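You operate a simulated robot arm through the tools that you are given. There is no shell and no other tool.

Carry out the task below with a simulated robot arm. There is one attempt and no reset: what you move stays moved.

## Task
Add the loose white tub to the open drawer, then slide the blue divider up to it.
Fine: tighten the divider knob and shut the drawer. Set down upright: square tub.

The check looks at the end state, three seconds after you hand in, the way a careful person would. Anything else that was tipped, shoved, dropped, spilled or broken makes it a failure.

## Robot
A 7-joint arm with a fingered hand, fixed in place. Base frame: the origin is on the floor under the middle of its stand, x ahead of it, y to its left, z up; the work surface is at about z = 0.706. Readings come in m, degrees, newtons and seconds.
With the tool pointing down near the work surface it reaches from about 0.2 to 0.8 m from the base axis. Its first joint turns from -166.0 to 166.0 degrees. Payload 4.9 kg.
The TCP is the grasp point between the finger pads, 0.032 m short of the fingertips. In the tool frame z runs along the fingers and y along their closing line. The gripper opens to 0.192 m; its body begins 0.089 m behind the TCP. The gripper is a hand of 3 fingers: y runs from the thumb to the fingers, the wrist lies at [0, 0, -0.267] in the tool frame, and closing takes about 1.5 s.
Orientation is that of the tool frame in the base frame, as a unit quaternion [x, y, z, w]. With the fingers straight down and closing along the base's y, the tool's x points along the base's -x, its y along +y and its z along -z.

## Interface
- The arm moves only by the tool servo_tool. Its argument "deltas" is text: rows parted by semicolons, each of 6 numbers parted by spaces: the shift along the tool's x, y, z in mm, then the turn, a rotation vector about the tool's x, y, z in rad. In form: dx dy dz wx wy wz; .... A call has 1 to 20 rows; each row is the pose to reach, as a shift and turn from the pose commanded when the call began, along the tool's axes at that moment. "fingers" is the closure in counts, from 0 (fully open) to 255 (shut), set as the call begins (left out, the last holds). Rows are played at 5 a second. More than 0.05 m and 8.6 degrees between two rows, or a gripper value outside its range, and nothing of the call is played. A pose out of reach is approached as far as the arm can. The call stops where the force on the tool passes 40 N (or 10 N more than at its start, if that is more) or the arm is blocked; 0.2 s more then pass. Each finger travels about 0.153 m/s and halts on what it meets, pressing with about 25 N; the grip force reading is that of the motor and also rises with nothing between the fingers. The clock runs only during rows and for 0.2 s after the last one: add rows that repeat a pose to give the fingers time. It gives the time, the measured TCP pose, the force on the tool (base axes), the opening and the grip force at its end, in the units of the frame above (readings bear some noise), with the torque about the TCP (base axes, N m) and any sound that the robot's microphone picked up.
- Cameras (640 x 400 px; columns grow to the right, rows downward): "scene" is fixed at [0.2213, -0.4996, 1.4823]; the picture's right is [0.74, -0.67, 0.00], its down [-0.41, -0.45, -0.79] and it looks along [0.53, 0.59, -0.61] (base axes); focal length 319 px, centre (320, 200). "wrist" rides on the gripper at [0.08, -0.046, -0.113] in the tool frame; the picture's right is [0.50, 0.87, 0.00], its down [-0.67, 0.39, -0.63] and it looks along [-0.55, 0.32, 0.78] (tool axes); focal length 226 px, centre (320, 200). There is no depth. A picture from a camera that has moved, and an enlarged one, comes with that camera's place and axes in the base frame and with its lens.
- capture(camera): a new picture of that camera. No time passes.
- preshape(shape): the hand has 3 fingers and takes this shape, open, in about a second: jaw (thumb against the fingers, like two jaws); tri (thumb and two fingers); tip (a fingertip pinch); poke (one finger out to press); point (the index stretched); flat (the hand flat); cup (the hand cupped); fist (a fist). The gripper value then closes the fingers along that shape, each until it touches; the sizes above hold for jaw. It gives what a move gives, with no picture.
- close_up(camera, box): a new picture of the part [left, top, right, bottom] of that camera's present view, enlarged. No time passes.
- job_done(): hands the job in; it is judged then, once.

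Nothing tells you positions but the pictures and the camera data. Unless the task says otherwise, let go and move clear before handing in.

The tools are called after "Emit:" as a command line: name --argument value ..., lists and objects as JSON in quotes. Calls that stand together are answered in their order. servo_tool: Moves the arm, as the interface text tells. Its arguments: {"type":"object","properties":{"deltas":{"type":"string"},"fingers":{"type":"number"}},"required":["deltas"]} The other tools are called the same way: preshape (shape) gives the hand a shape; capture (camera) takes a picture; close_up (camera, box) takes an enlarged picture of a part of a camera's view; job_done () hands the job in.

At the start:

```text
time_s: 0.0
tcp_pos: [0.5953, 0.0442, 1.1612]
orientation: [0.0, 1.0, 0.0, 0.0]
force: [0.3, 0.2, -0.3]
wrist_torque: [-0.01, -0.03, 0.04]
width: 0.192
finger_force: 0.1
shape: jaw
```

scene: 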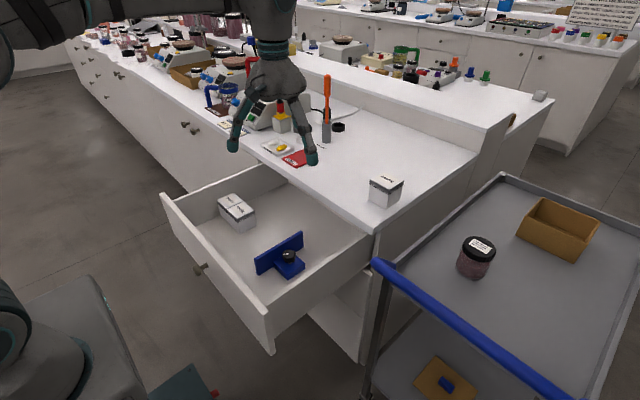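
wrist: 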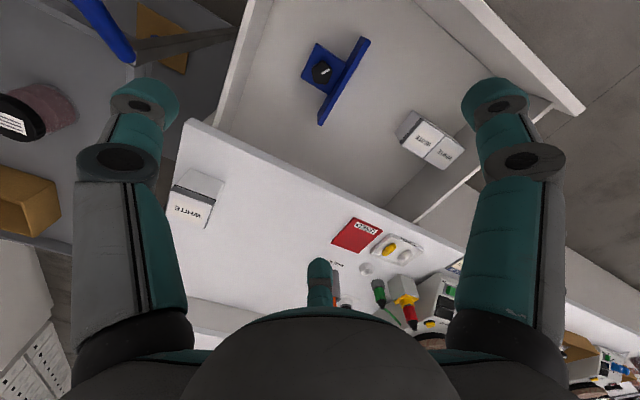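

I see an open drawer with two white tubs at its left end and a blue divider with a black knob; the loose white tub stands on the counter's right corner. I'll look closer before moving.

Emit:
close_up --camera "scene" --box '[150, 150, 420, 350]'

Emit:
close_up --camera "scene" --box '[340, 160, 430, 220]'

Emit:
close_up --camera "wrist" --box '[200, 0, 480, 180]'

Emit:
close_up --camera "scene" --box '[220, 80, 380, 190]'

```text
2.00 times, centred on (285, 250) of scene
camera zoom: at [0.2213, -0.4996, 1.4823], right [0.74, -0.67, 0.0], down [-0.41, -0.45, -0.79], along [0.53, 0.59, -0.61], focal length 637 px, centre (390, 100)
```

zoom: 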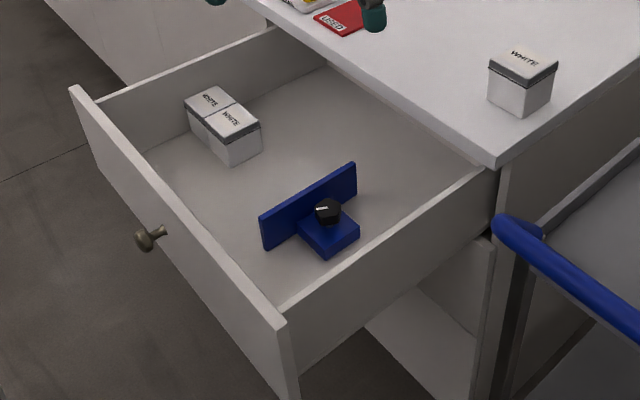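

```text
6.67 times, centred on (385, 190) of scene
camera zoom: at [0.2213, -0.4996, 1.4823], right [0.74, -0.67, 0.0], down [-0.41, -0.45, -0.79], along [0.53, 0.59, -0.61], focal length 2124 px, centre (-113, 267)
```

zoom: 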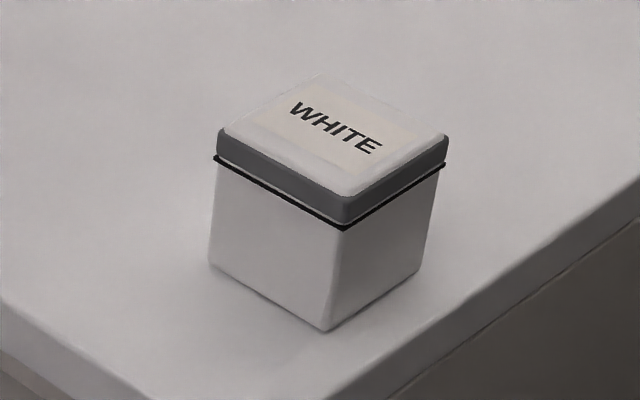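

```text
2.22 times, centred on (340, 90) of wrist
camera zoom: at [0.5154, 0.0002, 1.2762], right [-0.5, 0.87, 0.0], down [0.67, 0.39, 0.63], along [0.55, 0.32, -0.78], focal length 502 px, centre (276, 444)
```

zoom: 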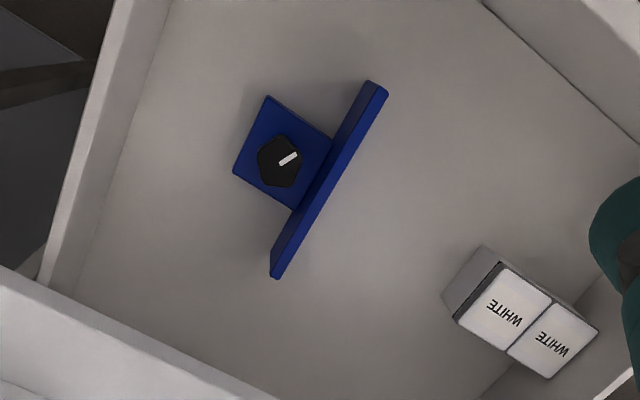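

```text
3.64 times, centred on (300, 135) of scene
camera zoom: at [0.2213, -0.4996, 1.4823], right [0.74, -0.67, 0.0], down [-0.41, -0.45, -0.79], along [0.53, 0.59, -0.61], focal length 1159 px, centre (393, 436)
```

zoom: 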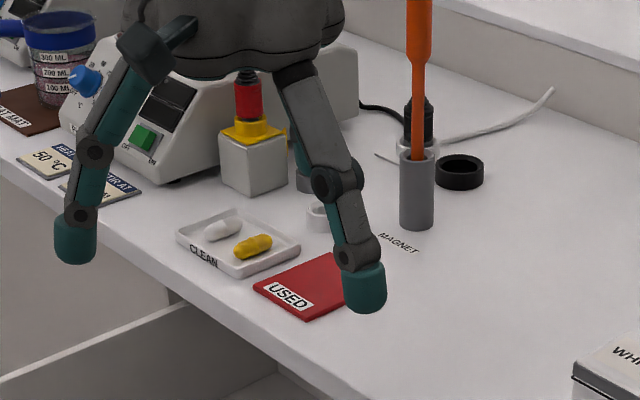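

The loose tub stands at about (0.87, -0.065) on a counter at z≈0.90. The drawer floor is at about 0.71, the tub row is near x 0.587, y 0.28–0.42, and the divider plate is at y≈0.09 with its knob at (0.585, 0.044). Before approaching, I'll see how the fingers close in free air.

Emit:
servo_tool --deltas "0 0 0 0 0 0; 0 0 0 0 0 0; 0 0 0 0 0 0; 0 0 0 0 0 0; 0 0 0 0 0 0; 0 0 0 0 0 0" --fingers 120

Emit:
capture --camera "wrist"

Emit:
close_up --camera "scene" --box '[180, 0, 380, 190]'

```text
time_s: 1.4
tcp_pos: [0.5951, 0.0446, 1.1621]
orientation: [-0.001, 1.0, -0.001, 0.0]
force: [-0.1, -0.2, 0.9]
wrist_torque: [-0.03, -0.01, -0.01]
width: 0.1022
finger_force: 0.0
shape: jaw
```

```text
taken
camera wrist: at [0.5154, 0.0002, 1.2762], right [-0.5, 0.87, 0.0], down [0.67, 0.39, 0.63], along [0.55, 0.32, -0.78], focal length 226 px, centre (320, 200)
```

wrist: 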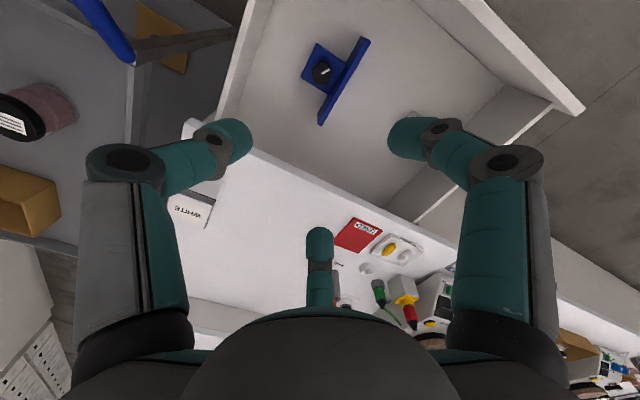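

```text
2.11 times, centred on (280, 95) of scene
camera zoom: at [0.2213, -0.4996, 1.4823], right [0.74, -0.67, 0.0], down [-0.41, -0.45, -0.79], along [0.53, 0.59, -0.61], focal length 671 px, centre (404, 421)
```

zoom: 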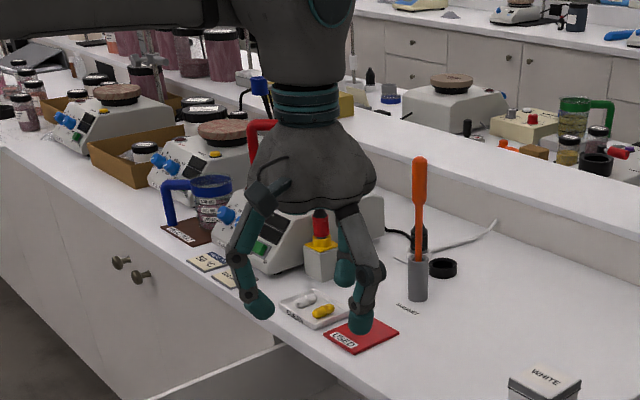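

The fingers curl inward from three sides. I'll close them fully in free air to see where the tips meet.

Emit:
servo_tool --deltas "0 0 0 0 0 0; 0 0 0 0 0 0; 0 0 0 0 0 0; 0 0 0 0 0 0; 0 0 0 0 0 0; 0 0 0 0 0 0" --fingers 190

Emit:
capture --camera "wrist"

Emit:
servo_tool --deltas "0 0 0 0 0 0; 0 0 0 0 0 0; 0 0 0 0 0 0; 0 0 0 0 0 0; 0 0 0 0 0 0; 0 0 0 0 0 0" --fingers 255

Emit:
capture --camera "wrist"

Emit:
close_up --camera "scene" --box '[180, 0, 380, 190]'

```text
time_s: 2.8
tcp_pos: [0.5965, 0.0435, 1.1624]
orientation: [0.0, 1.0, 0.0, 0.001]
force: [-0.1, 0.0, 0.4]
wrist_torque: [0.01, 0.02, 0.0]
width: 0.0492
finger_force: 0.1
shape: jaw
```

```text
taken
camera wrist: at [0.5154, 0.0002, 1.2762], right [-0.5, 0.87, 0.0], down [0.67, 0.39, 0.63], along [0.55, 0.32, -0.78], focal length 226 px, centre (320, 200)
```

wrist: 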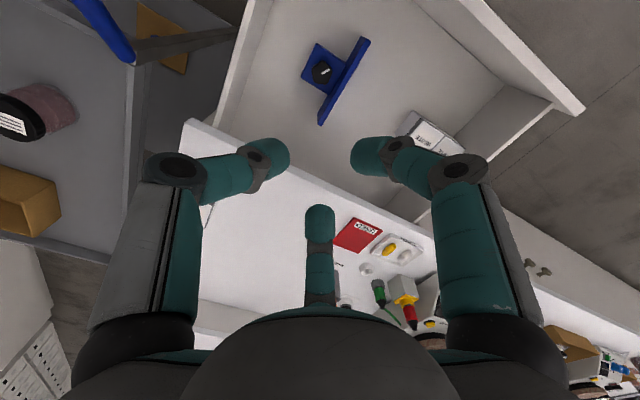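

```text
time_s: 4.2
tcp_pos: [0.5964, 0.045, 1.1629]
orientation: [0.0, 1.0, 0.0, 0.0]
force: [-0.2, -0.1, -0.4]
wrist_torque: [-0.02, 0.02, 0.04]
width: 0.0
finger_force: 25.0
shape: jaw
```

```text
taken
camera wrist: at [0.5154, 0.0002, 1.2762], right [-0.5, 0.87, 0.0], down [0.67, 0.39, 0.63], along [0.55, 0.32, -0.78], focal length 226 px, centre (320, 200)
```

wrist: 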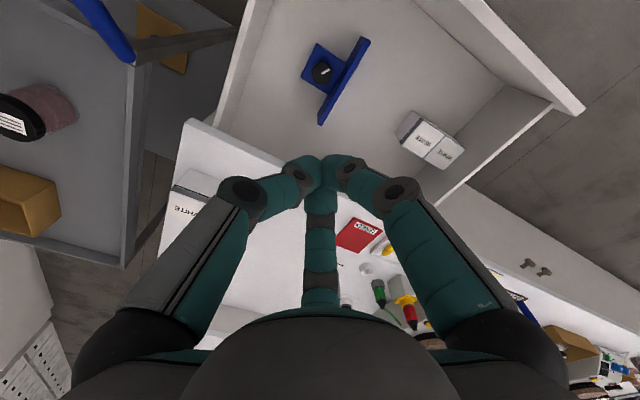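

```text
2.11 times, centred on (280, 95) of scene
camera zoom: at [0.2213, -0.4996, 1.4823], right [0.74, -0.67, 0.0], down [-0.41, -0.45, -0.79], along [0.53, 0.59, -0.61], focal length 671 px, centre (404, 421)
```

zoom: 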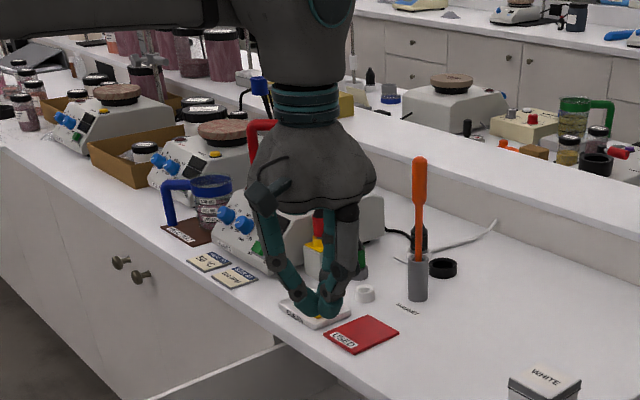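

In "jaw" all three fingertips meet at the centre. I'll look at the "tri" and "tip" shapes too, since a square tub needs a flat opposed grip.

Emit:
preshape --shape "tri"

Emit:
capture --camera "wrist"

Emit:
preshape --shape "tip"

Emit:
capture --camera "wrist"

Emit:
servo_tool --deltas "0 0 0 0 0 0; 0 0 0 0 0 0; 0 0 0 0 0 0; 0 0 0 0 0 0; 0 0 0 0 0 0; 0 0 0 0 0 0" --fingers 160

Emit:
capture --camera "wrist"

Emit:
close_up --camera "scene" --box '[180, 0, 380, 190]'

```text
time_s: 5.1
tcp_pos: [0.5948, 0.0446, 1.1614]
orientation: [0.001, 1.0, 0.0, 0.0]
force: [0.0, 0.0, 0.5]
wrist_torque: [0.0, 0.01, 0.0]
width: 0.192
finger_force: 0.2
shape: tri
```

```text
taken
camera wrist: at [0.5154, 0.0002, 1.2762], right [-0.5, 0.87, 0.0], down [0.67, 0.39, 0.63], along [0.55, 0.32, -0.78], focal length 226 px, centre (320, 200)
```

wrist: 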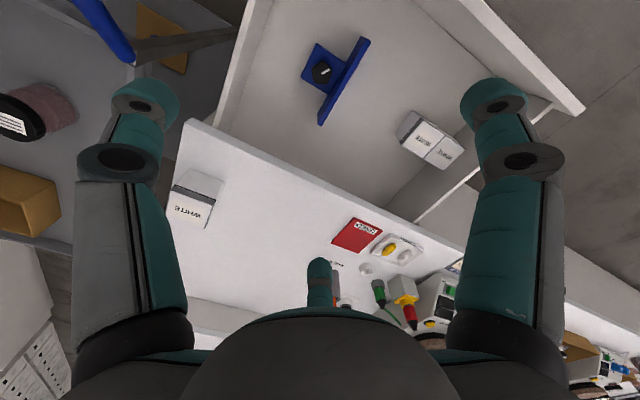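

```text
time_s: 6.0
tcp_pos: [0.5953, 0.0442, 1.1622]
orientation: [-0.001, 1.0, -0.001, 0.0]
force: [0.9, 0.3, 0.2]
wrist_torque: [0.01, 0.01, 0.0]
width: 0.1921
finger_force: 0.1
shape: tip
```

```text
taken
camera wrist: at [0.5154, 0.0002, 1.2762], right [-0.5, 0.87, 0.0], down [0.67, 0.39, 0.63], along [0.55, 0.32, -0.78], focal length 226 px, centre (320, 200)
```

wrist: 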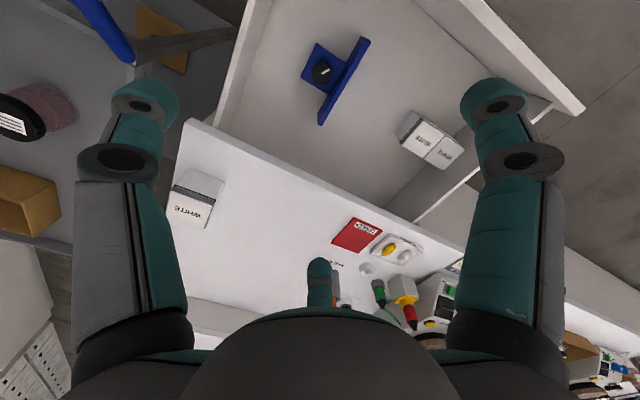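

```text
time_s: 7.4
tcp_pos: [0.5957, 0.0453, 1.1631]
orientation: [0.0, 1.0, 0.0, 0.0]
force: [0.2, 0.3, 0.3]
wrist_torque: [0.01, -0.03, 0.02]
width: 0.0721
finger_force: 0.1
shape: tip
```

```text
taken
camera wrist: at [0.5154, 0.0002, 1.2762], right [-0.5, 0.87, 0.0], down [0.67, 0.39, 0.63], along [0.55, 0.32, -0.78], focal length 226 px, centre (320, 200)
```

wrist: 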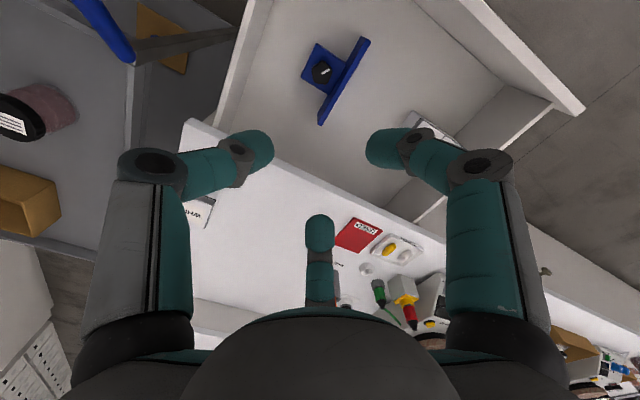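

```text
2.11 times, centred on (280, 95) of scene
camera zoom: at [0.2213, -0.4996, 1.4823], right [0.74, -0.67, 0.0], down [-0.41, -0.45, -0.79], along [0.53, 0.59, -0.61], focal length 671 px, centre (404, 421)
```

zoom: 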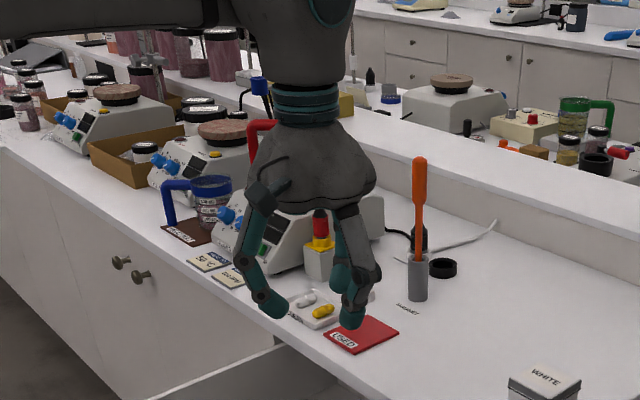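

Every shape closes radially: thumb on -y, the two fingers at ±30° off the x axis. That works with the thumb on the tub's -y face and the fingers on its ±x faces, which also suits placing it beside the row. Next I'll try the reach above the loose tub.

Emit:
preshape --shape "jaw"

Emit:
servo_tool --deltas "-30 -16 0 0 0 0; -60 -32 0 0 0 0; -90 -48 0 0 0 0; -120 -64 0 0 0 0; -150 -80 0 0 0 0; -180 -96 0 0 0 0; -210 -112 0 0 0 0; -240 -124 0 0 0 0; -260 -124 0 0 0 0; -276 -124 0 0 0 0; -276 -124 0 0 0 0"

Emit:
capture --camera "scene"

Emit:
capture --camera "wrist"

```text
time_s: 8.3
tcp_pos: [0.5958, 0.0454, 1.1624]
orientation: [0.0, 1.0, 0.0, 0.0]
force: [0.0, -0.1, -0.2]
wrist_torque: [0.03, -0.02, -0.01]
width: 0.1919
finger_force: 0.2
shape: jaw
```

```text
time_s: 10.7
tcp_pos: [0.7566, -0.076, 1.0982]
orientation: [0.0, 1.0, 0.0, 0.0]
force: [0.1, 0.5, -1.0]
wrist_torque: [0.02, 0.0, 0.0]
width: 0.192
finger_force: 0.1
shape: jaw
out of reach, approached as far as the arm can: row 5, 6, 7, 8, 9, 10, 11
```

```text
taken
```

scene: 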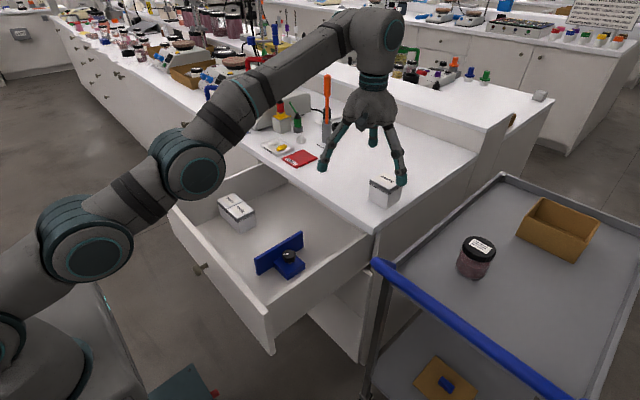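

```text
taken
camera wrist: at [0.6753, -0.1203, 1.2123], right [-0.5, 0.87, 0.0], down [0.67, 0.39, 0.63], along [0.55, 0.32, -0.78], focal length 226 px, centre (320, 200)
```

wrist: 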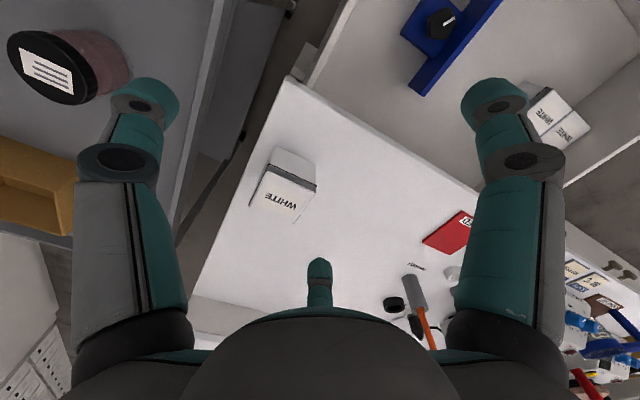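

The arm can't point straight down over the tub at this height: it stopped at (0.757, -0.076, 1.098), so straight-down reach near the counter is about 0.83 m. I'll check the tub position more exactly from here, then plan to drag it a few cm nearer with a finger hooked behind it.

Emit:
close_up --camera "wrist" --box '[220, 120, 360, 240]'

Emit:
close_up --camera "scene" --box '[300, 70, 460, 220]'

```text
3.33 times, centred on (290, 180) of wrist
camera zoom: at [0.6753, -0.1203, 1.2123], right [-0.5, 0.87, 0.0], down [0.67, 0.39, 0.63], along [0.55, 0.32, -0.78], focal length 754 px, centre (420, 267)
```

zoom: 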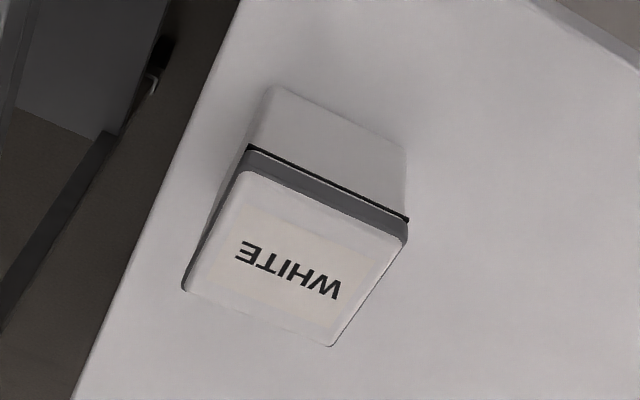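

```text
2.67 times, centred on (380, 145) of scene
camera zoom: at [0.2213, -0.4996, 1.4823], right [0.74, -0.67, 0.0], down [-0.41, -0.45, -0.79], along [0.53, 0.59, -0.61], focal length 850 px, centre (160, 347)
```

zoom: 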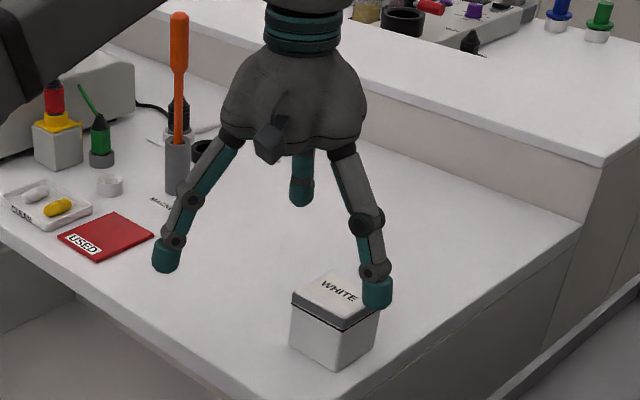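

The tub's footprint is about x 0.834–0.904, y -0.103 to -0.035, with the counter at about z 0.907. Pulling at the lid could tip it, so I'll grip it with the thumb on the robot side and a slight tilt of about 10° for reach. First I back off to a reachable pose.

Emit:
servo_tool --deltas "40 0 0 0 0 0; 80 0 0 0 0 0; 120 0 0 0 0 0; 150 0 0 0 0 0; 150 0 0 0 0 0" --fingers 90

```text
time_s: 12.1
tcp_pos: [0.6132, -0.0748, 1.0477]
orientation: [-0.001, 0.999, 0.001, -0.038]
force: [0.4, -0.1, -1.3]
wrist_torque: [0.03, -0.04, -0.04]
width: 0.1242
finger_force: 0.2
shape: jaw
out of reach, approached as far as the arm can: row 1, 2
stopped in row 5: the arm was blocked; the commanded pose is now the measured one
```

The call ended with "the arm was blocked" at (0.613, -0.075, 1.048), tilted about 4°. I need to see what the arm is touching before moving again.

Emit:
capture --camera "scene"

Emit:
capture --camera "wrist"

```text
taken
```

scene: 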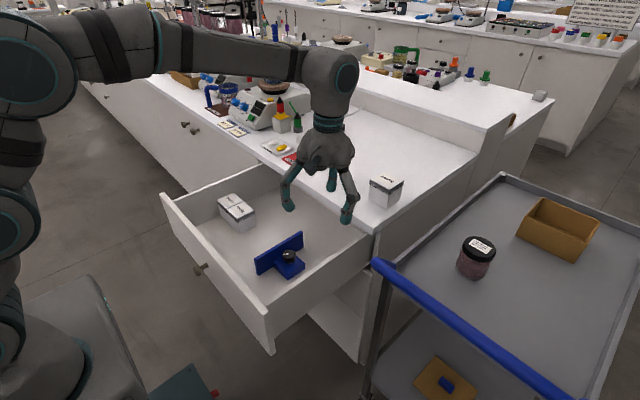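

```text
taken
camera wrist: at [0.5421, -0.121, 1.1673], right [-0.5, 0.87, 0.04], down [0.72, 0.39, 0.58], along [0.49, 0.32, -0.81], focal length 226 px, centre (320, 200)
```

wrist: 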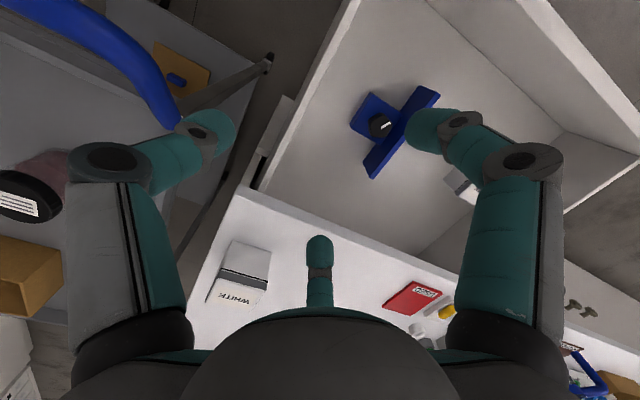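

No contact is visible; the elbow seems to have swung as the arm left its stretched pose and lagged. I'll level the tool, then check.

Emit:
servo_tool --deltas "0 0 -10 0 -0.038 0; 0 0 -20 0 -0.076 0; 0 0 -20 0 -0.076 0; 0 0 -20 0 -0.076 0"

```text
time_s: 13.1
tcp_pos: [0.6162, -0.0754, 1.0706]
orientation: [0.0, 1.0, 0.001, 0.002]
force: [-1.0, -0.2, -1.0]
wrist_torque: [-0.01, -0.02, -0.02]
width: 0.1243
finger_force: 0.1
shape: jaw
```

The tool is level again. Now I'll yaw the hand 90° so the thumb faces the robot.

Emit:
servo_tool --deltas "0 0 0 0 0 0.131; 0 0 0 0 0 0.262; 0 0 0 0 0 0.393; 0 0 0 0 0 0.524; 0 0 0 0 0 0.654; 0 0 0 0 0 0.785; 0 0 0 0 0 0.916; 0 0 0 0 0 1.047; 0 0 0 0 0 1.178; 0 0 0 0 0 1.309; 0 0 0 0 0 1.44; 0 0 0 0 0 1.5708; 0 0 0 0 0 1.5708"

Emit:
capture --camera "scene"

Emit:
capture --camera "wrist"

```text
time_s: 15.9
tcp_pos: [0.6153, -0.0773, 1.0698]
orientation: [0.708, 0.707, 0.002, 0.001]
force: [-0.9, 0.5, -0.4]
wrist_torque: [0.02, -0.01, 0.0]
width: 0.1242
finger_force: 0.1
shape: jaw
```

```text
taken
```

scene: 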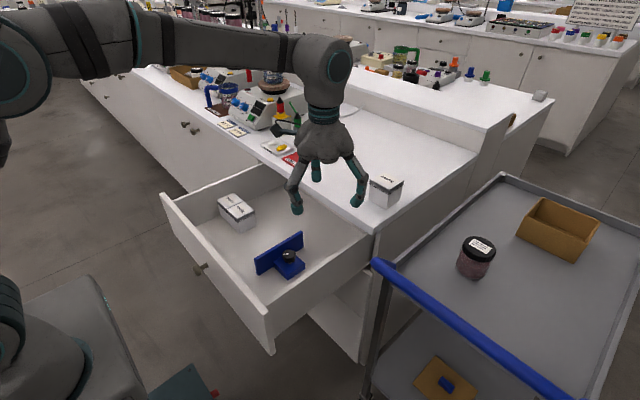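

```text
taken
camera wrist: at [0.5684, 0.0042, 1.1836], right [0.87, 0.5, 0.0], down [0.38, -0.67, 0.63], along [0.32, -0.55, -0.78], focal length 226 px, centre (320, 200)
```

wrist: 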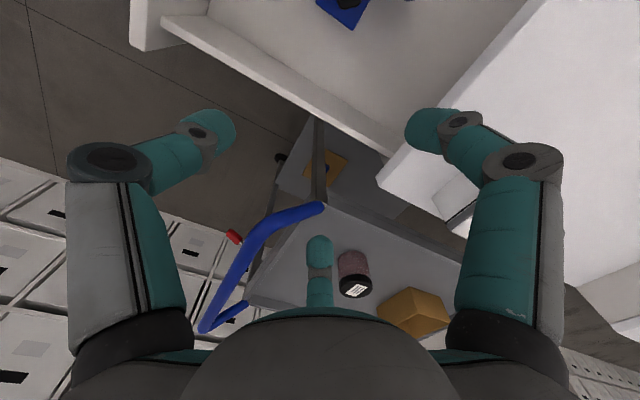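

The thumb now faces the robot (-x). Next I'll tilt about 10° outward and move to a staging pose short of and above the tub, around (0.78, -0.069, 1.045).

Emit:
servo_tool --deltas "2 25 5 -0.05 0 0; 4 50 10 -0.1 0 0; 6 75 15 -0.14 0 0; 8 100 20 -0.1745 0 0; 8 125 25 -0.1745 0 0; 8 150 25 -0.1745 0 0; 8 165 25 -0.1745 0 0; 8 165 25 -0.1745 0 0"

Emit:
capture --camera "scene"

Emit:
capture --camera "wrist"

```text
time_s: 17.7
tcp_pos: [0.7806, -0.0692, 1.0462]
orientation: [0.704, 0.704, 0.064, 0.062]
force: [0.1, 1.2, -0.6]
wrist_torque: [0.0, -0.02, 0.01]
width: 0.1244
finger_force: 0.2
shape: jaw
```

```text
taken
```

scene: 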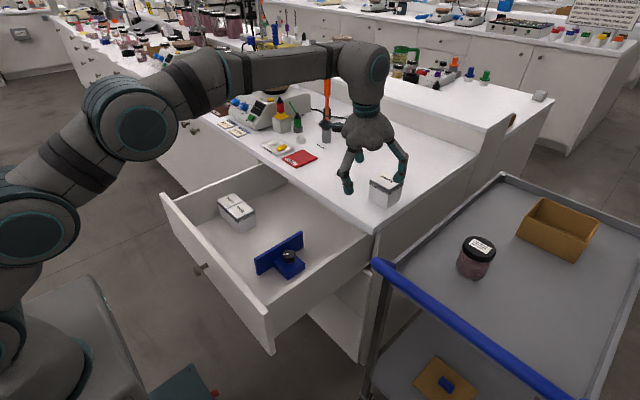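

```text
taken
camera wrist: at [0.7149, 0.0123, 1.1501], right [0.85, 0.5, 0.15], down [0.27, -0.67, 0.69], along [0.45, -0.55, -0.71], focal length 226 px, centre (320, 200)
```

wrist: 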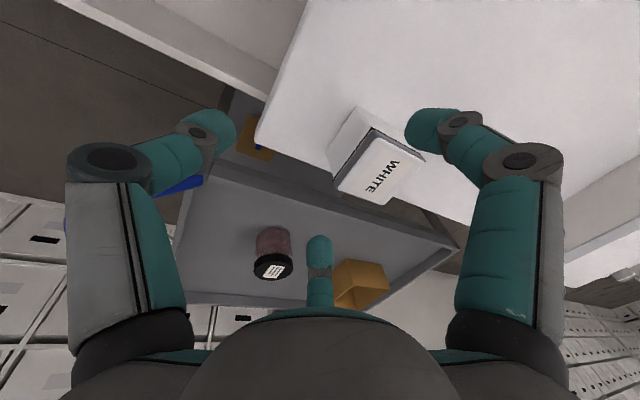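

The staging pose is reached. I'll zoom in from this angle to verify the tub's y centre before straddling it.

Emit:
close_up --camera "wrist" --box '[300, 80, 460, 220]'

Emit:
close_up --camera "scene" --box '[310, 100, 450, 220]'

```text
2.86 times, centred on (380, 150) of wrist
camera zoom: at [0.7149, 0.0123, 1.1501], right [0.85, 0.5, 0.15], down [0.27, -0.67, 0.69], along [0.45, -0.55, -0.71], focal length 646 px, centre (149, 343)
```

zoom: 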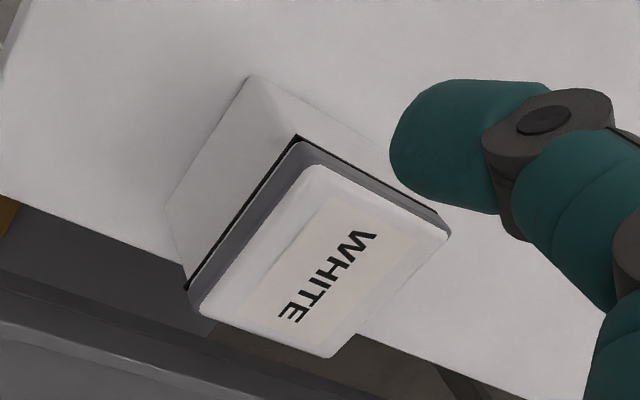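

```text
3.33 times, centred on (380, 160) of scene
camera zoom: at [0.2213, -0.4996, 1.4823], right [0.74, -0.67, 0.0], down [-0.41, -0.45, -0.79], along [0.53, 0.59, -0.61], focal length 1062 px, centre (120, 333)
```

zoom: 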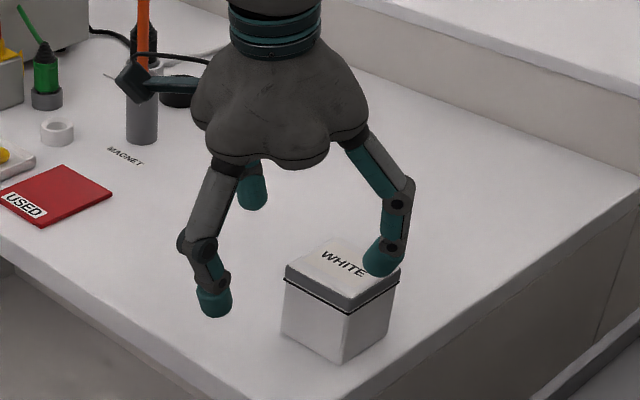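

The tub centre checks out at about (0.868, -0.068), with the lid seam near z 0.953. I'll descend to straddle the ±y faces, with the thumb well short of the front face.

Emit:
servo_tool --deltas "0 8 20 0 0 0; 1 16 41 0 0 0; 1 23.5 61 0 0 0; 1 32 74 0 0 0; 1 40 87 0 0 0; 1 46 95 0 0 0; 1 46 95 0 0 0"

Emit:
close_up --camera "scene" --box '[310, 100, 450, 220]'

Emit:
capture --camera "wrist"

```text
time_s: 19.3
tcp_pos: [0.8412, -0.0669, 0.9596]
orientation: [0.704, 0.704, 0.064, 0.062]
force: [0.0, 0.3, 0.5]
wrist_torque: [-0.01, -0.01, 0.0]
width: 0.1242
finger_force: 0.1
shape: jaw
```

```text
3.33 times, centred on (380, 160) of scene
camera zoom: at [0.2213, -0.4996, 1.4823], right [0.74, -0.67, 0.0], down [-0.41, -0.45, -0.79], along [0.53, 0.59, -0.61], focal length 1062 px, centre (120, 333)
```

zoom: 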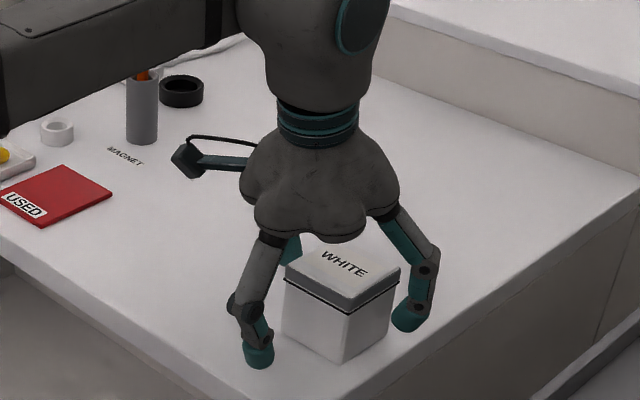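

```text
taken
camera wrist: at [0.7766, 0.0143, 1.0639], right [0.85, 0.5, 0.15], down [0.27, -0.67, 0.69], along [0.45, -0.55, -0.71], focal length 226 px, centre (320, 200)
```

wrist: 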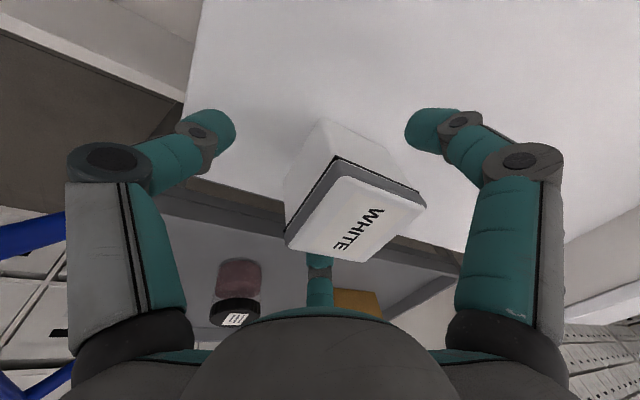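

The hand straddles the tub with even clearance and the thumb tip is about 1 cm above the counter. I'll settle 4 mm lower and forward, then close the grip.

Emit:
servo_tool --deltas "-0.5 1.6 2.3 0 0 0; -1 3.2 4.6 0 0 0; -1 3.2 4.6 0 0 0"

Emit:
servo_tool --deltas "0 0 0 0 0 0; 0 0 0 0 0 0; 0 0 0 0 0 0; 0 0 0 0 0 0; 0 0 0 0 0 0; 0 0 0 0 0 0; 0 0 0 0 0 0; 0 0 0 0 0 0" --fingers 255

Emit:
close_up --camera "scene" --box '[310, 100, 450, 220]'

Emit:
capture --camera "wrist"

```text
time_s: 20.1
tcp_pos: [0.8446, -0.0686, 0.9559]
orientation: [0.704, 0.705, 0.064, 0.062]
force: [-0.1, 0.5, 0.1]
wrist_torque: [0.03, 0.01, -0.01]
width: 0.1243
finger_force: 0.0
shape: jaw
out of reach, approached as far as the arm can: row 2
```

```text
time_s: 21.9
tcp_pos: [0.8452, -0.0684, 0.9549]
orientation: [0.704, 0.704, 0.064, 0.063]
force: [-0.7, 0.7, 0.6]
wrist_torque: [-0.01, 0.06, 0.05]
width: 0.0494
finger_force: 24.3
shape: jaw
```

```text
3.33 times, centred on (380, 160) of scene
camera zoom: at [0.2213, -0.4996, 1.4823], right [0.74, -0.67, 0.0], down [-0.41, -0.45, -0.79], along [0.53, 0.59, -0.61], focal length 1062 px, centre (120, 333)
```

zoom: 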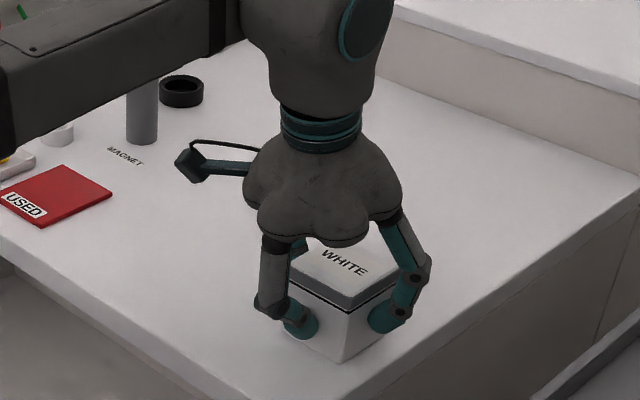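

```text
taken
camera wrist: at [0.7788, 0.0125, 1.0597], right [0.85, 0.5, 0.15], down [0.27, -0.67, 0.69], along [0.45, -0.55, -0.71], focal length 226 px, centre (320, 200)
```

wrist: 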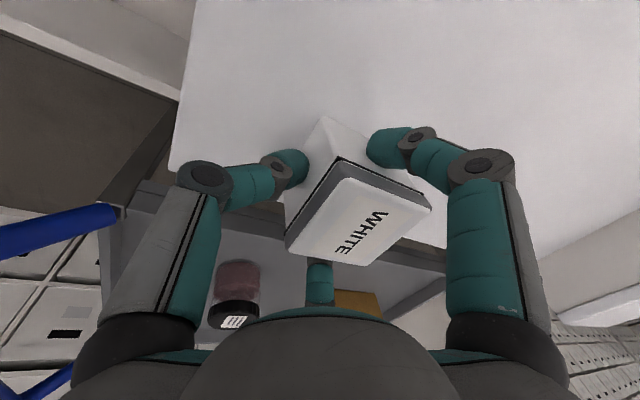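

All three fingers are on the tub at 24 N. I'll lift gently up and back, and check that the tub stays straight in the grip.

Emit:
servo_tool --deltas "0 -2 -3 0 0 0; 0 -4 -5.8 0 0 0; 0 -8 -11.6 0 0 0; 0 -16 -23 0 0 0; 0 -29 -36 0 0 0; 0 -29 -36 0 0 0"

Emit:
close_up --camera "scene" --box '[310, 80, 450, 220]'

Emit:
capture --camera "wrist"

```text
time_s: 23.3
tcp_pos: [0.8122, -0.0681, 0.9863]
orientation: [0.704, 0.704, 0.063, 0.062]
force: [0.5, -0.9, -2.5]
wrist_torque: [0.03, 0.04, 0.01]
width: 0.049
finger_force: 25.4
shape: jaw
```

```text
2.86 times, centred on (380, 150) of scene
camera zoom: at [0.2213, -0.4996, 1.4823], right [0.74, -0.67, 0.0], down [-0.41, -0.45, -0.79], along [0.53, 0.59, -0.61], focal length 910 px, centre (149, 343)
```

zoom: 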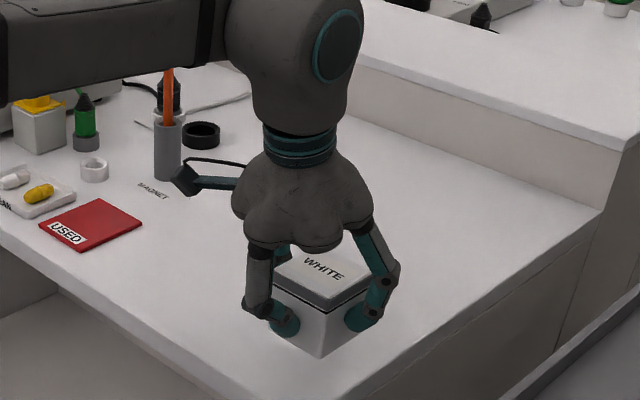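

```text
taken
camera wrist: at [0.7458, 0.0124, 1.0902], right [0.85, 0.5, 0.15], down [0.27, -0.67, 0.69], along [0.45, -0.55, -0.71], focal length 226 px, centre (320, 200)
```

wrist: 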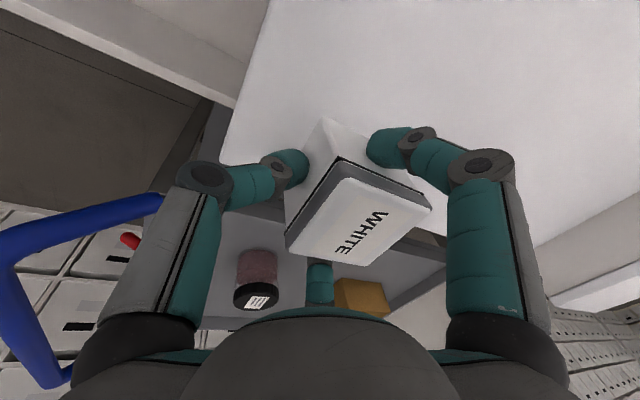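

The tub is up (about 2.5 N of weight) and hasn't shifted in the grip. I'll carry it back over the drawer at a safe height, then yaw 90° so the thumb faces -y for placing.

Emit:
servo_tool --deltas "8.5 -21.5 -15.8 0 0 0; 17 -43 -31.6 0 0 0; 25.5 -64.5 -47.4 0 0 0; 34 -86 -63.2 0 0 0; 42.5 -107.5 -79 0 0 0; 51 -129 -94.8 0 0 0; 59.5 -150.5 -110.6 0 0 0; 68 -172 -126.3 0 0 0; 68 -172 -126.3 0 0 0; 68 -172 -126.3 0 0 0"

Emit:
capture --camera "scene"

```text
time_s: 25.5
tcp_pos: [0.6202, -0.0003, 1.0811]
orientation: [0.705, 0.704, 0.063, 0.062]
force: [-0.3, 0.0, -2.7]
wrist_torque: [-0.03, 0.0, 0.0]
width: 0.0492
finger_force: 25.1
shape: jaw
```

```text
taken
```

scene: 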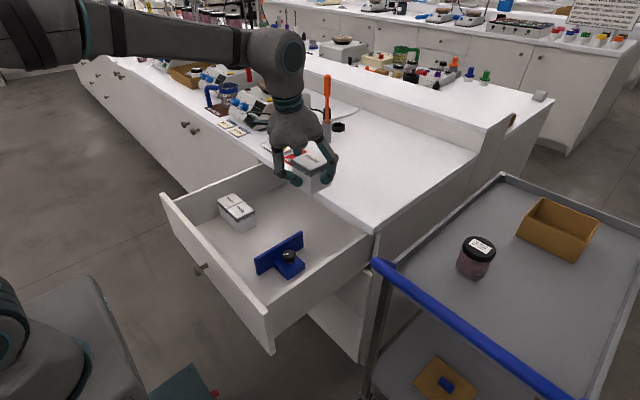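

The tub is held over the drawer. Now I'll rotate about the vertical by +90°.

Emit:
servo_tool --deltas "0 0 0 0 0.0232 -0.1285; 0 0 0 0 0.0463 -0.2571; 0 0 0 0 0.0695 -0.3856; 0 0 0 0 0.0927 -0.5142; 0 0 0 0 0.1158 -0.6427; 0 0 0 0 0.139 -0.7713; 0 0 0 0 0.1622 -0.8998; 0 0 0 0 0.1853 -1.0283; 0 0 0 0 0.2085 -1.1569; 0 0 0 0 0.2317 -1.2854; 0 0 0 0 0.2548 -1.414; 0 0 0 0 0.278 -1.5425; 0 0 0 0 0.278 -1.5425; 0 0 0 0 0.278 -1.5425"

Emit:
capture --camera "scene"

Emit:
capture --camera "wrist"

```text
time_s: 28.5
tcp_pos: [0.6207, 0.0005, 1.0803]
orientation: [0.002, 0.996, 0.09, -0.001]
force: [-0.6, -0.4, -1.8]
wrist_torque: [-0.04, -0.01, -0.01]
width: 0.0489
finger_force: 24.7
shape: jaw
```

```text
taken
```

scene: 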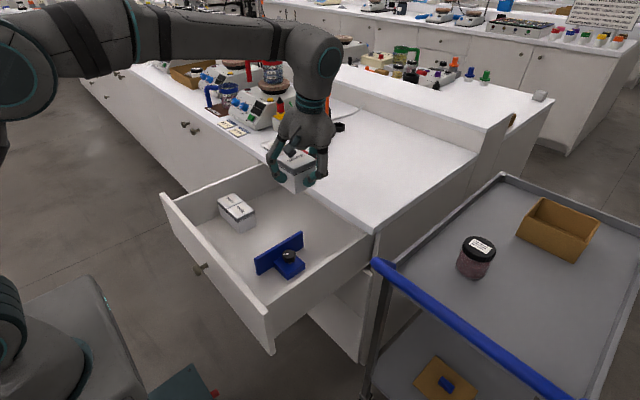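

```text
taken
camera wrist: at [0.5398, -0.0643, 1.184], right [-0.5, 0.85, 0.16], down [0.67, 0.27, 0.69], along [0.55, 0.45, -0.71], focal length 226 px, centre (320, 200)
```

wrist: 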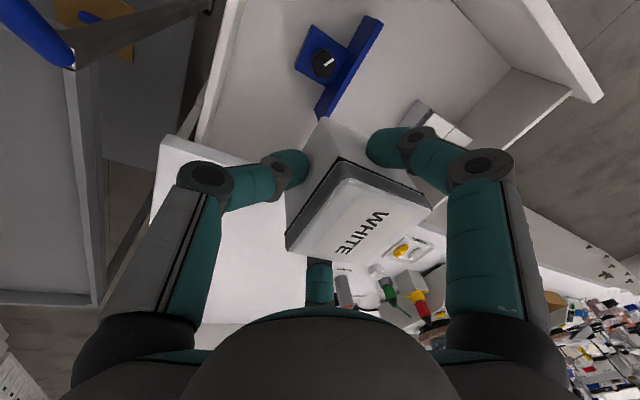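

The thumb now faces -y with the tub level. I'll measure the row and divider closely before lowering.

Emit:
close_up --camera "scene" --box '[200, 180, 280, 240]'

Emit:
close_up --camera "scene" --box '[240, 220, 330, 290]'

Emit:
close_up --camera "wrist" --box '[270, 0, 590, 200]'

Emit:
close_up --camera "scene" --box '[150, 150, 390, 360]'

```text
6.67 times, centred on (240, 210) of scene
camera zoom: at [0.2213, -0.4996, 1.4823], right [0.74, -0.67, 0.0], down [-0.41, -0.45, -0.79], along [0.53, 0.59, -0.61], focal length 2124 px, centre (853, 133)
```

zoom: 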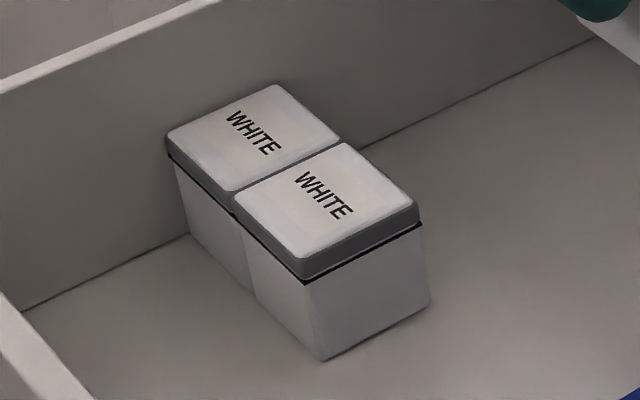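

```text
5.71 times, centred on (285, 255) of scene
camera zoom: at [0.2213, -0.4996, 1.4823], right [0.74, -0.67, 0.0], down [-0.41, -0.45, -0.79], along [0.53, 0.59, -0.61], focal length 1821 px, centre (520, -114)
```

zoom: 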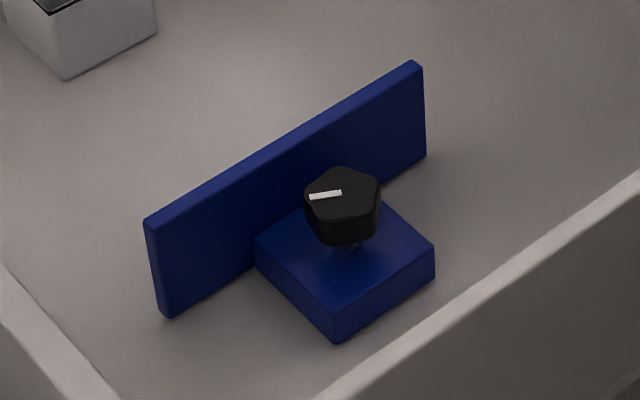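

```text
2.00 times, centred on (430, 100) of wrist
camera zoom: at [0.5398, -0.0643, 1.184], right [-0.5, 0.85, 0.16], down [0.67, 0.27, 0.69], along [0.55, 0.45, -0.71], focal length 452 px, centre (100, 400)
```

zoom: 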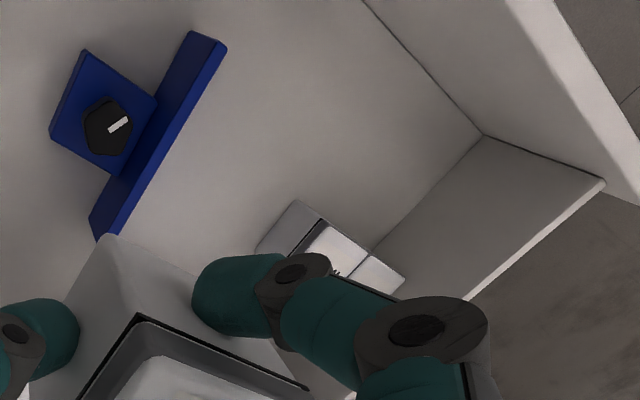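

```text
1.90 times, centred on (270, 255) of scene
camera zoom: at [0.2213, -0.4996, 1.4823], right [0.74, -0.67, 0.0], down [-0.41, -0.45, -0.79], along [0.53, 0.59, -0.61], focal length 607 px, centre (415, 95)
```

zoom: 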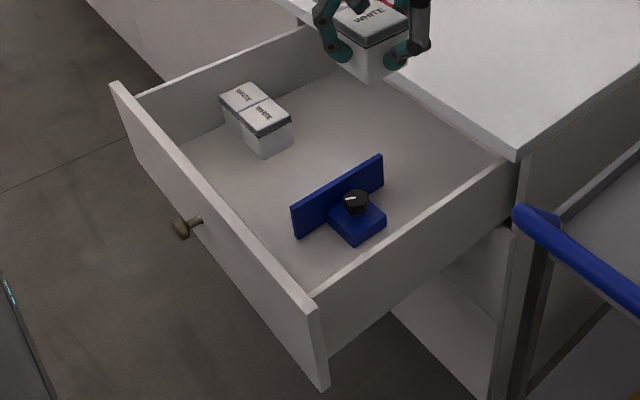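

The near face of the row is at y≈0.28, the tubs' x centre is about 0.587 and the floor is about z 0.71. I'll carry the tub over to its slot and hold it above.

Emit:
servo_tool --deltas "4.3 23.8 20.9 0 0 0; 8.6 47.6 41.7 0 0 0; 12.9 71.5 62.5 0 0 0; 17.2 95.3 83.4 0 0 0; 21.4 119 104 0 0 0; 25.7 143 125 0 0 0; 30 166.8 146 0 0 0; 34.3 190.6 166.8 0 0 0; 34.3 190.6 166.8 0 0 0; 34.3 190.6 166.8 0 0 0"

Emit:
close_up --camera "scene" --box '[150, 100, 390, 310]'

Emit:
capture --camera "wrist"

```text
time_s: 30.7
tcp_pos: [0.5866, 0.2171, 0.9503]
orientation: [0.001, 0.996, 0.089, 0.0]
force: [-0.6, 0.3, -2.1]
wrist_torque: [-0.06, 0.01, -0.02]
width: 0.0491
finger_force: 25.3
shape: jaw
```

```text
1.90 times, centred on (270, 205) of scene
camera zoom: at [0.2213, -0.4996, 1.4823], right [0.74, -0.67, 0.0], down [-0.41, -0.45, -0.79], along [0.53, 0.59, -0.61], focal length 607 px, centre (415, 190)
```

zoom: 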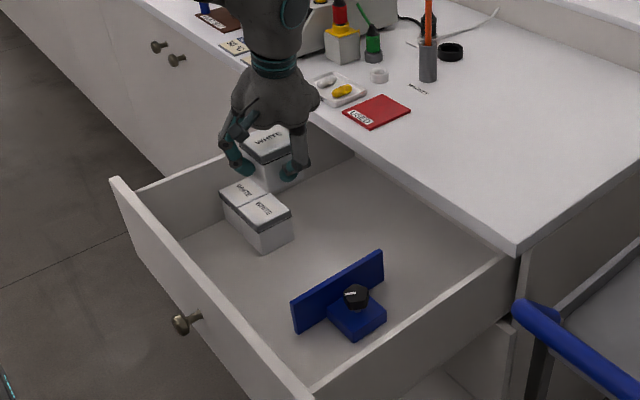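

```text
taken
camera wrist: at [0.5061, 0.1534, 1.0542], right [-0.5, 0.85, 0.16], down [0.67, 0.27, 0.69], along [0.55, 0.45, -0.71], focal length 226 px, centre (320, 200)
```

wrist: 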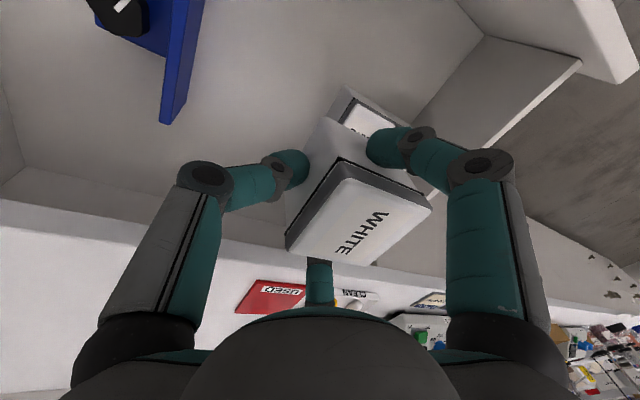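

The tub is over its slot. I'll lower it to just above the neighbours' lids and check alignment before going between.

Emit:
servo_tool --deltas "0 -4 21.6 0 0 0; 0 -8 43.2 0 0 0; 0 -12 65 0 0 0; 0 -16 86.5 0 0 0; 0 -19.7 108.2 0 0 0; 0 -19.7 108.2 0 0 0; 0 -19.7 108.2 0 0 0"

Emit:
close_up --camera "scene" --box '[190, 140, 310, 240]'

Emit:
capture --camera "wrist"

```text
time_s: 32.3
tcp_pos: [0.5869, 0.2171, 0.8398]
orientation: [0.002, 0.996, 0.089, 0.0]
force: [0.6, -0.2, -2.6]
wrist_torque: [-0.05, -0.02, -0.01]
width: 0.0488
finger_force: 24.7
shape: jaw
```

```text
4.00 times, centred on (250, 190) of scene
camera zoom: at [0.2213, -0.4996, 1.4823], right [0.74, -0.67, 0.0], down [-0.41, -0.45, -0.79], along [0.53, 0.59, -0.61], focal length 1274 px, centre (600, 240)
```

zoom: 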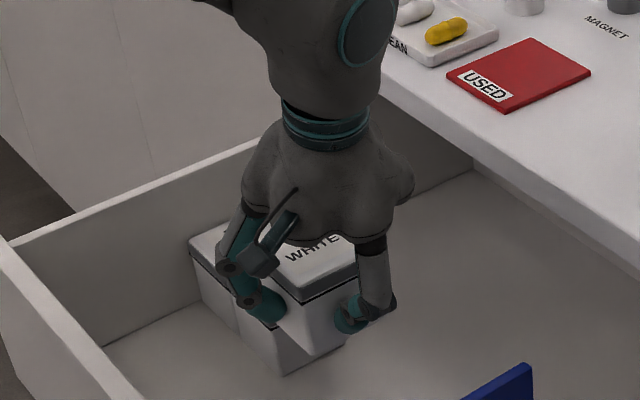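

```text
taken
camera wrist: at [0.5059, 0.1529, 0.9435], right [-0.5, 0.85, 0.16], down [0.67, 0.27, 0.69], along [0.55, 0.45, -0.71], focal length 226 px, centre (320, 200)
```

wrist: 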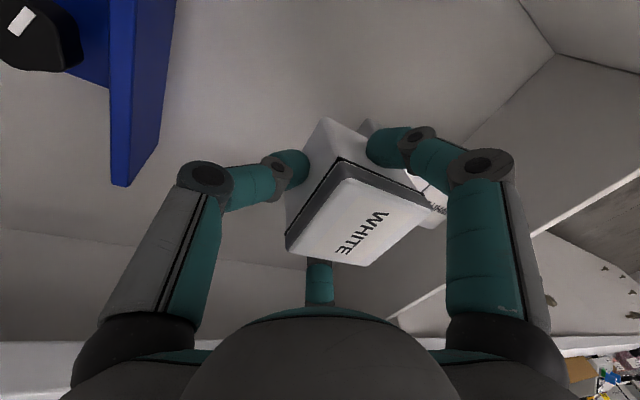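

Emit:
close_up --camera "scene" --box '[232, 190, 292, 240]'

Emit:
close_up --camera "wrist" --box '[270, 100, 470, 280]'

```text
8.00 times, centred on (262, 215) of scene
camera zoom: at [0.2213, -0.4996, 1.4823], right [0.74, -0.67, 0.0], down [-0.41, -0.45, -0.79], along [0.53, 0.59, -0.61], focal length 2549 px, centre (784, 80)
```

zoom: 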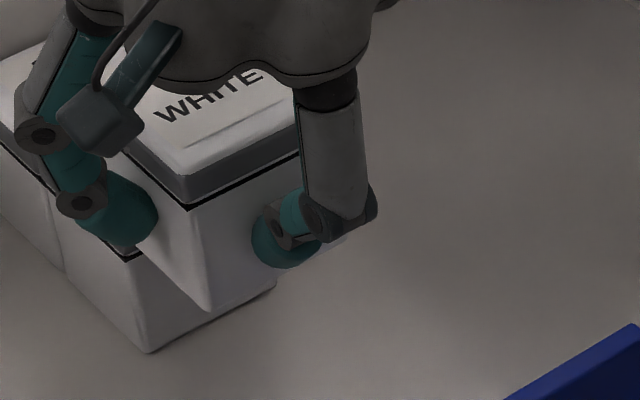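

```text
2.22 times, centred on (370, 190) of wrist
camera zoom: at [0.5059, 0.1529, 0.9435], right [-0.5, 0.85, 0.16], down [0.67, 0.27, 0.69], along [0.55, 0.45, -0.71], focal length 502 px, centre (209, 222)
```

zoom: 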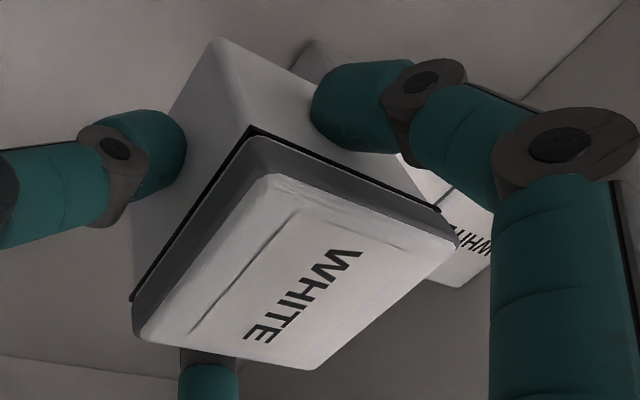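

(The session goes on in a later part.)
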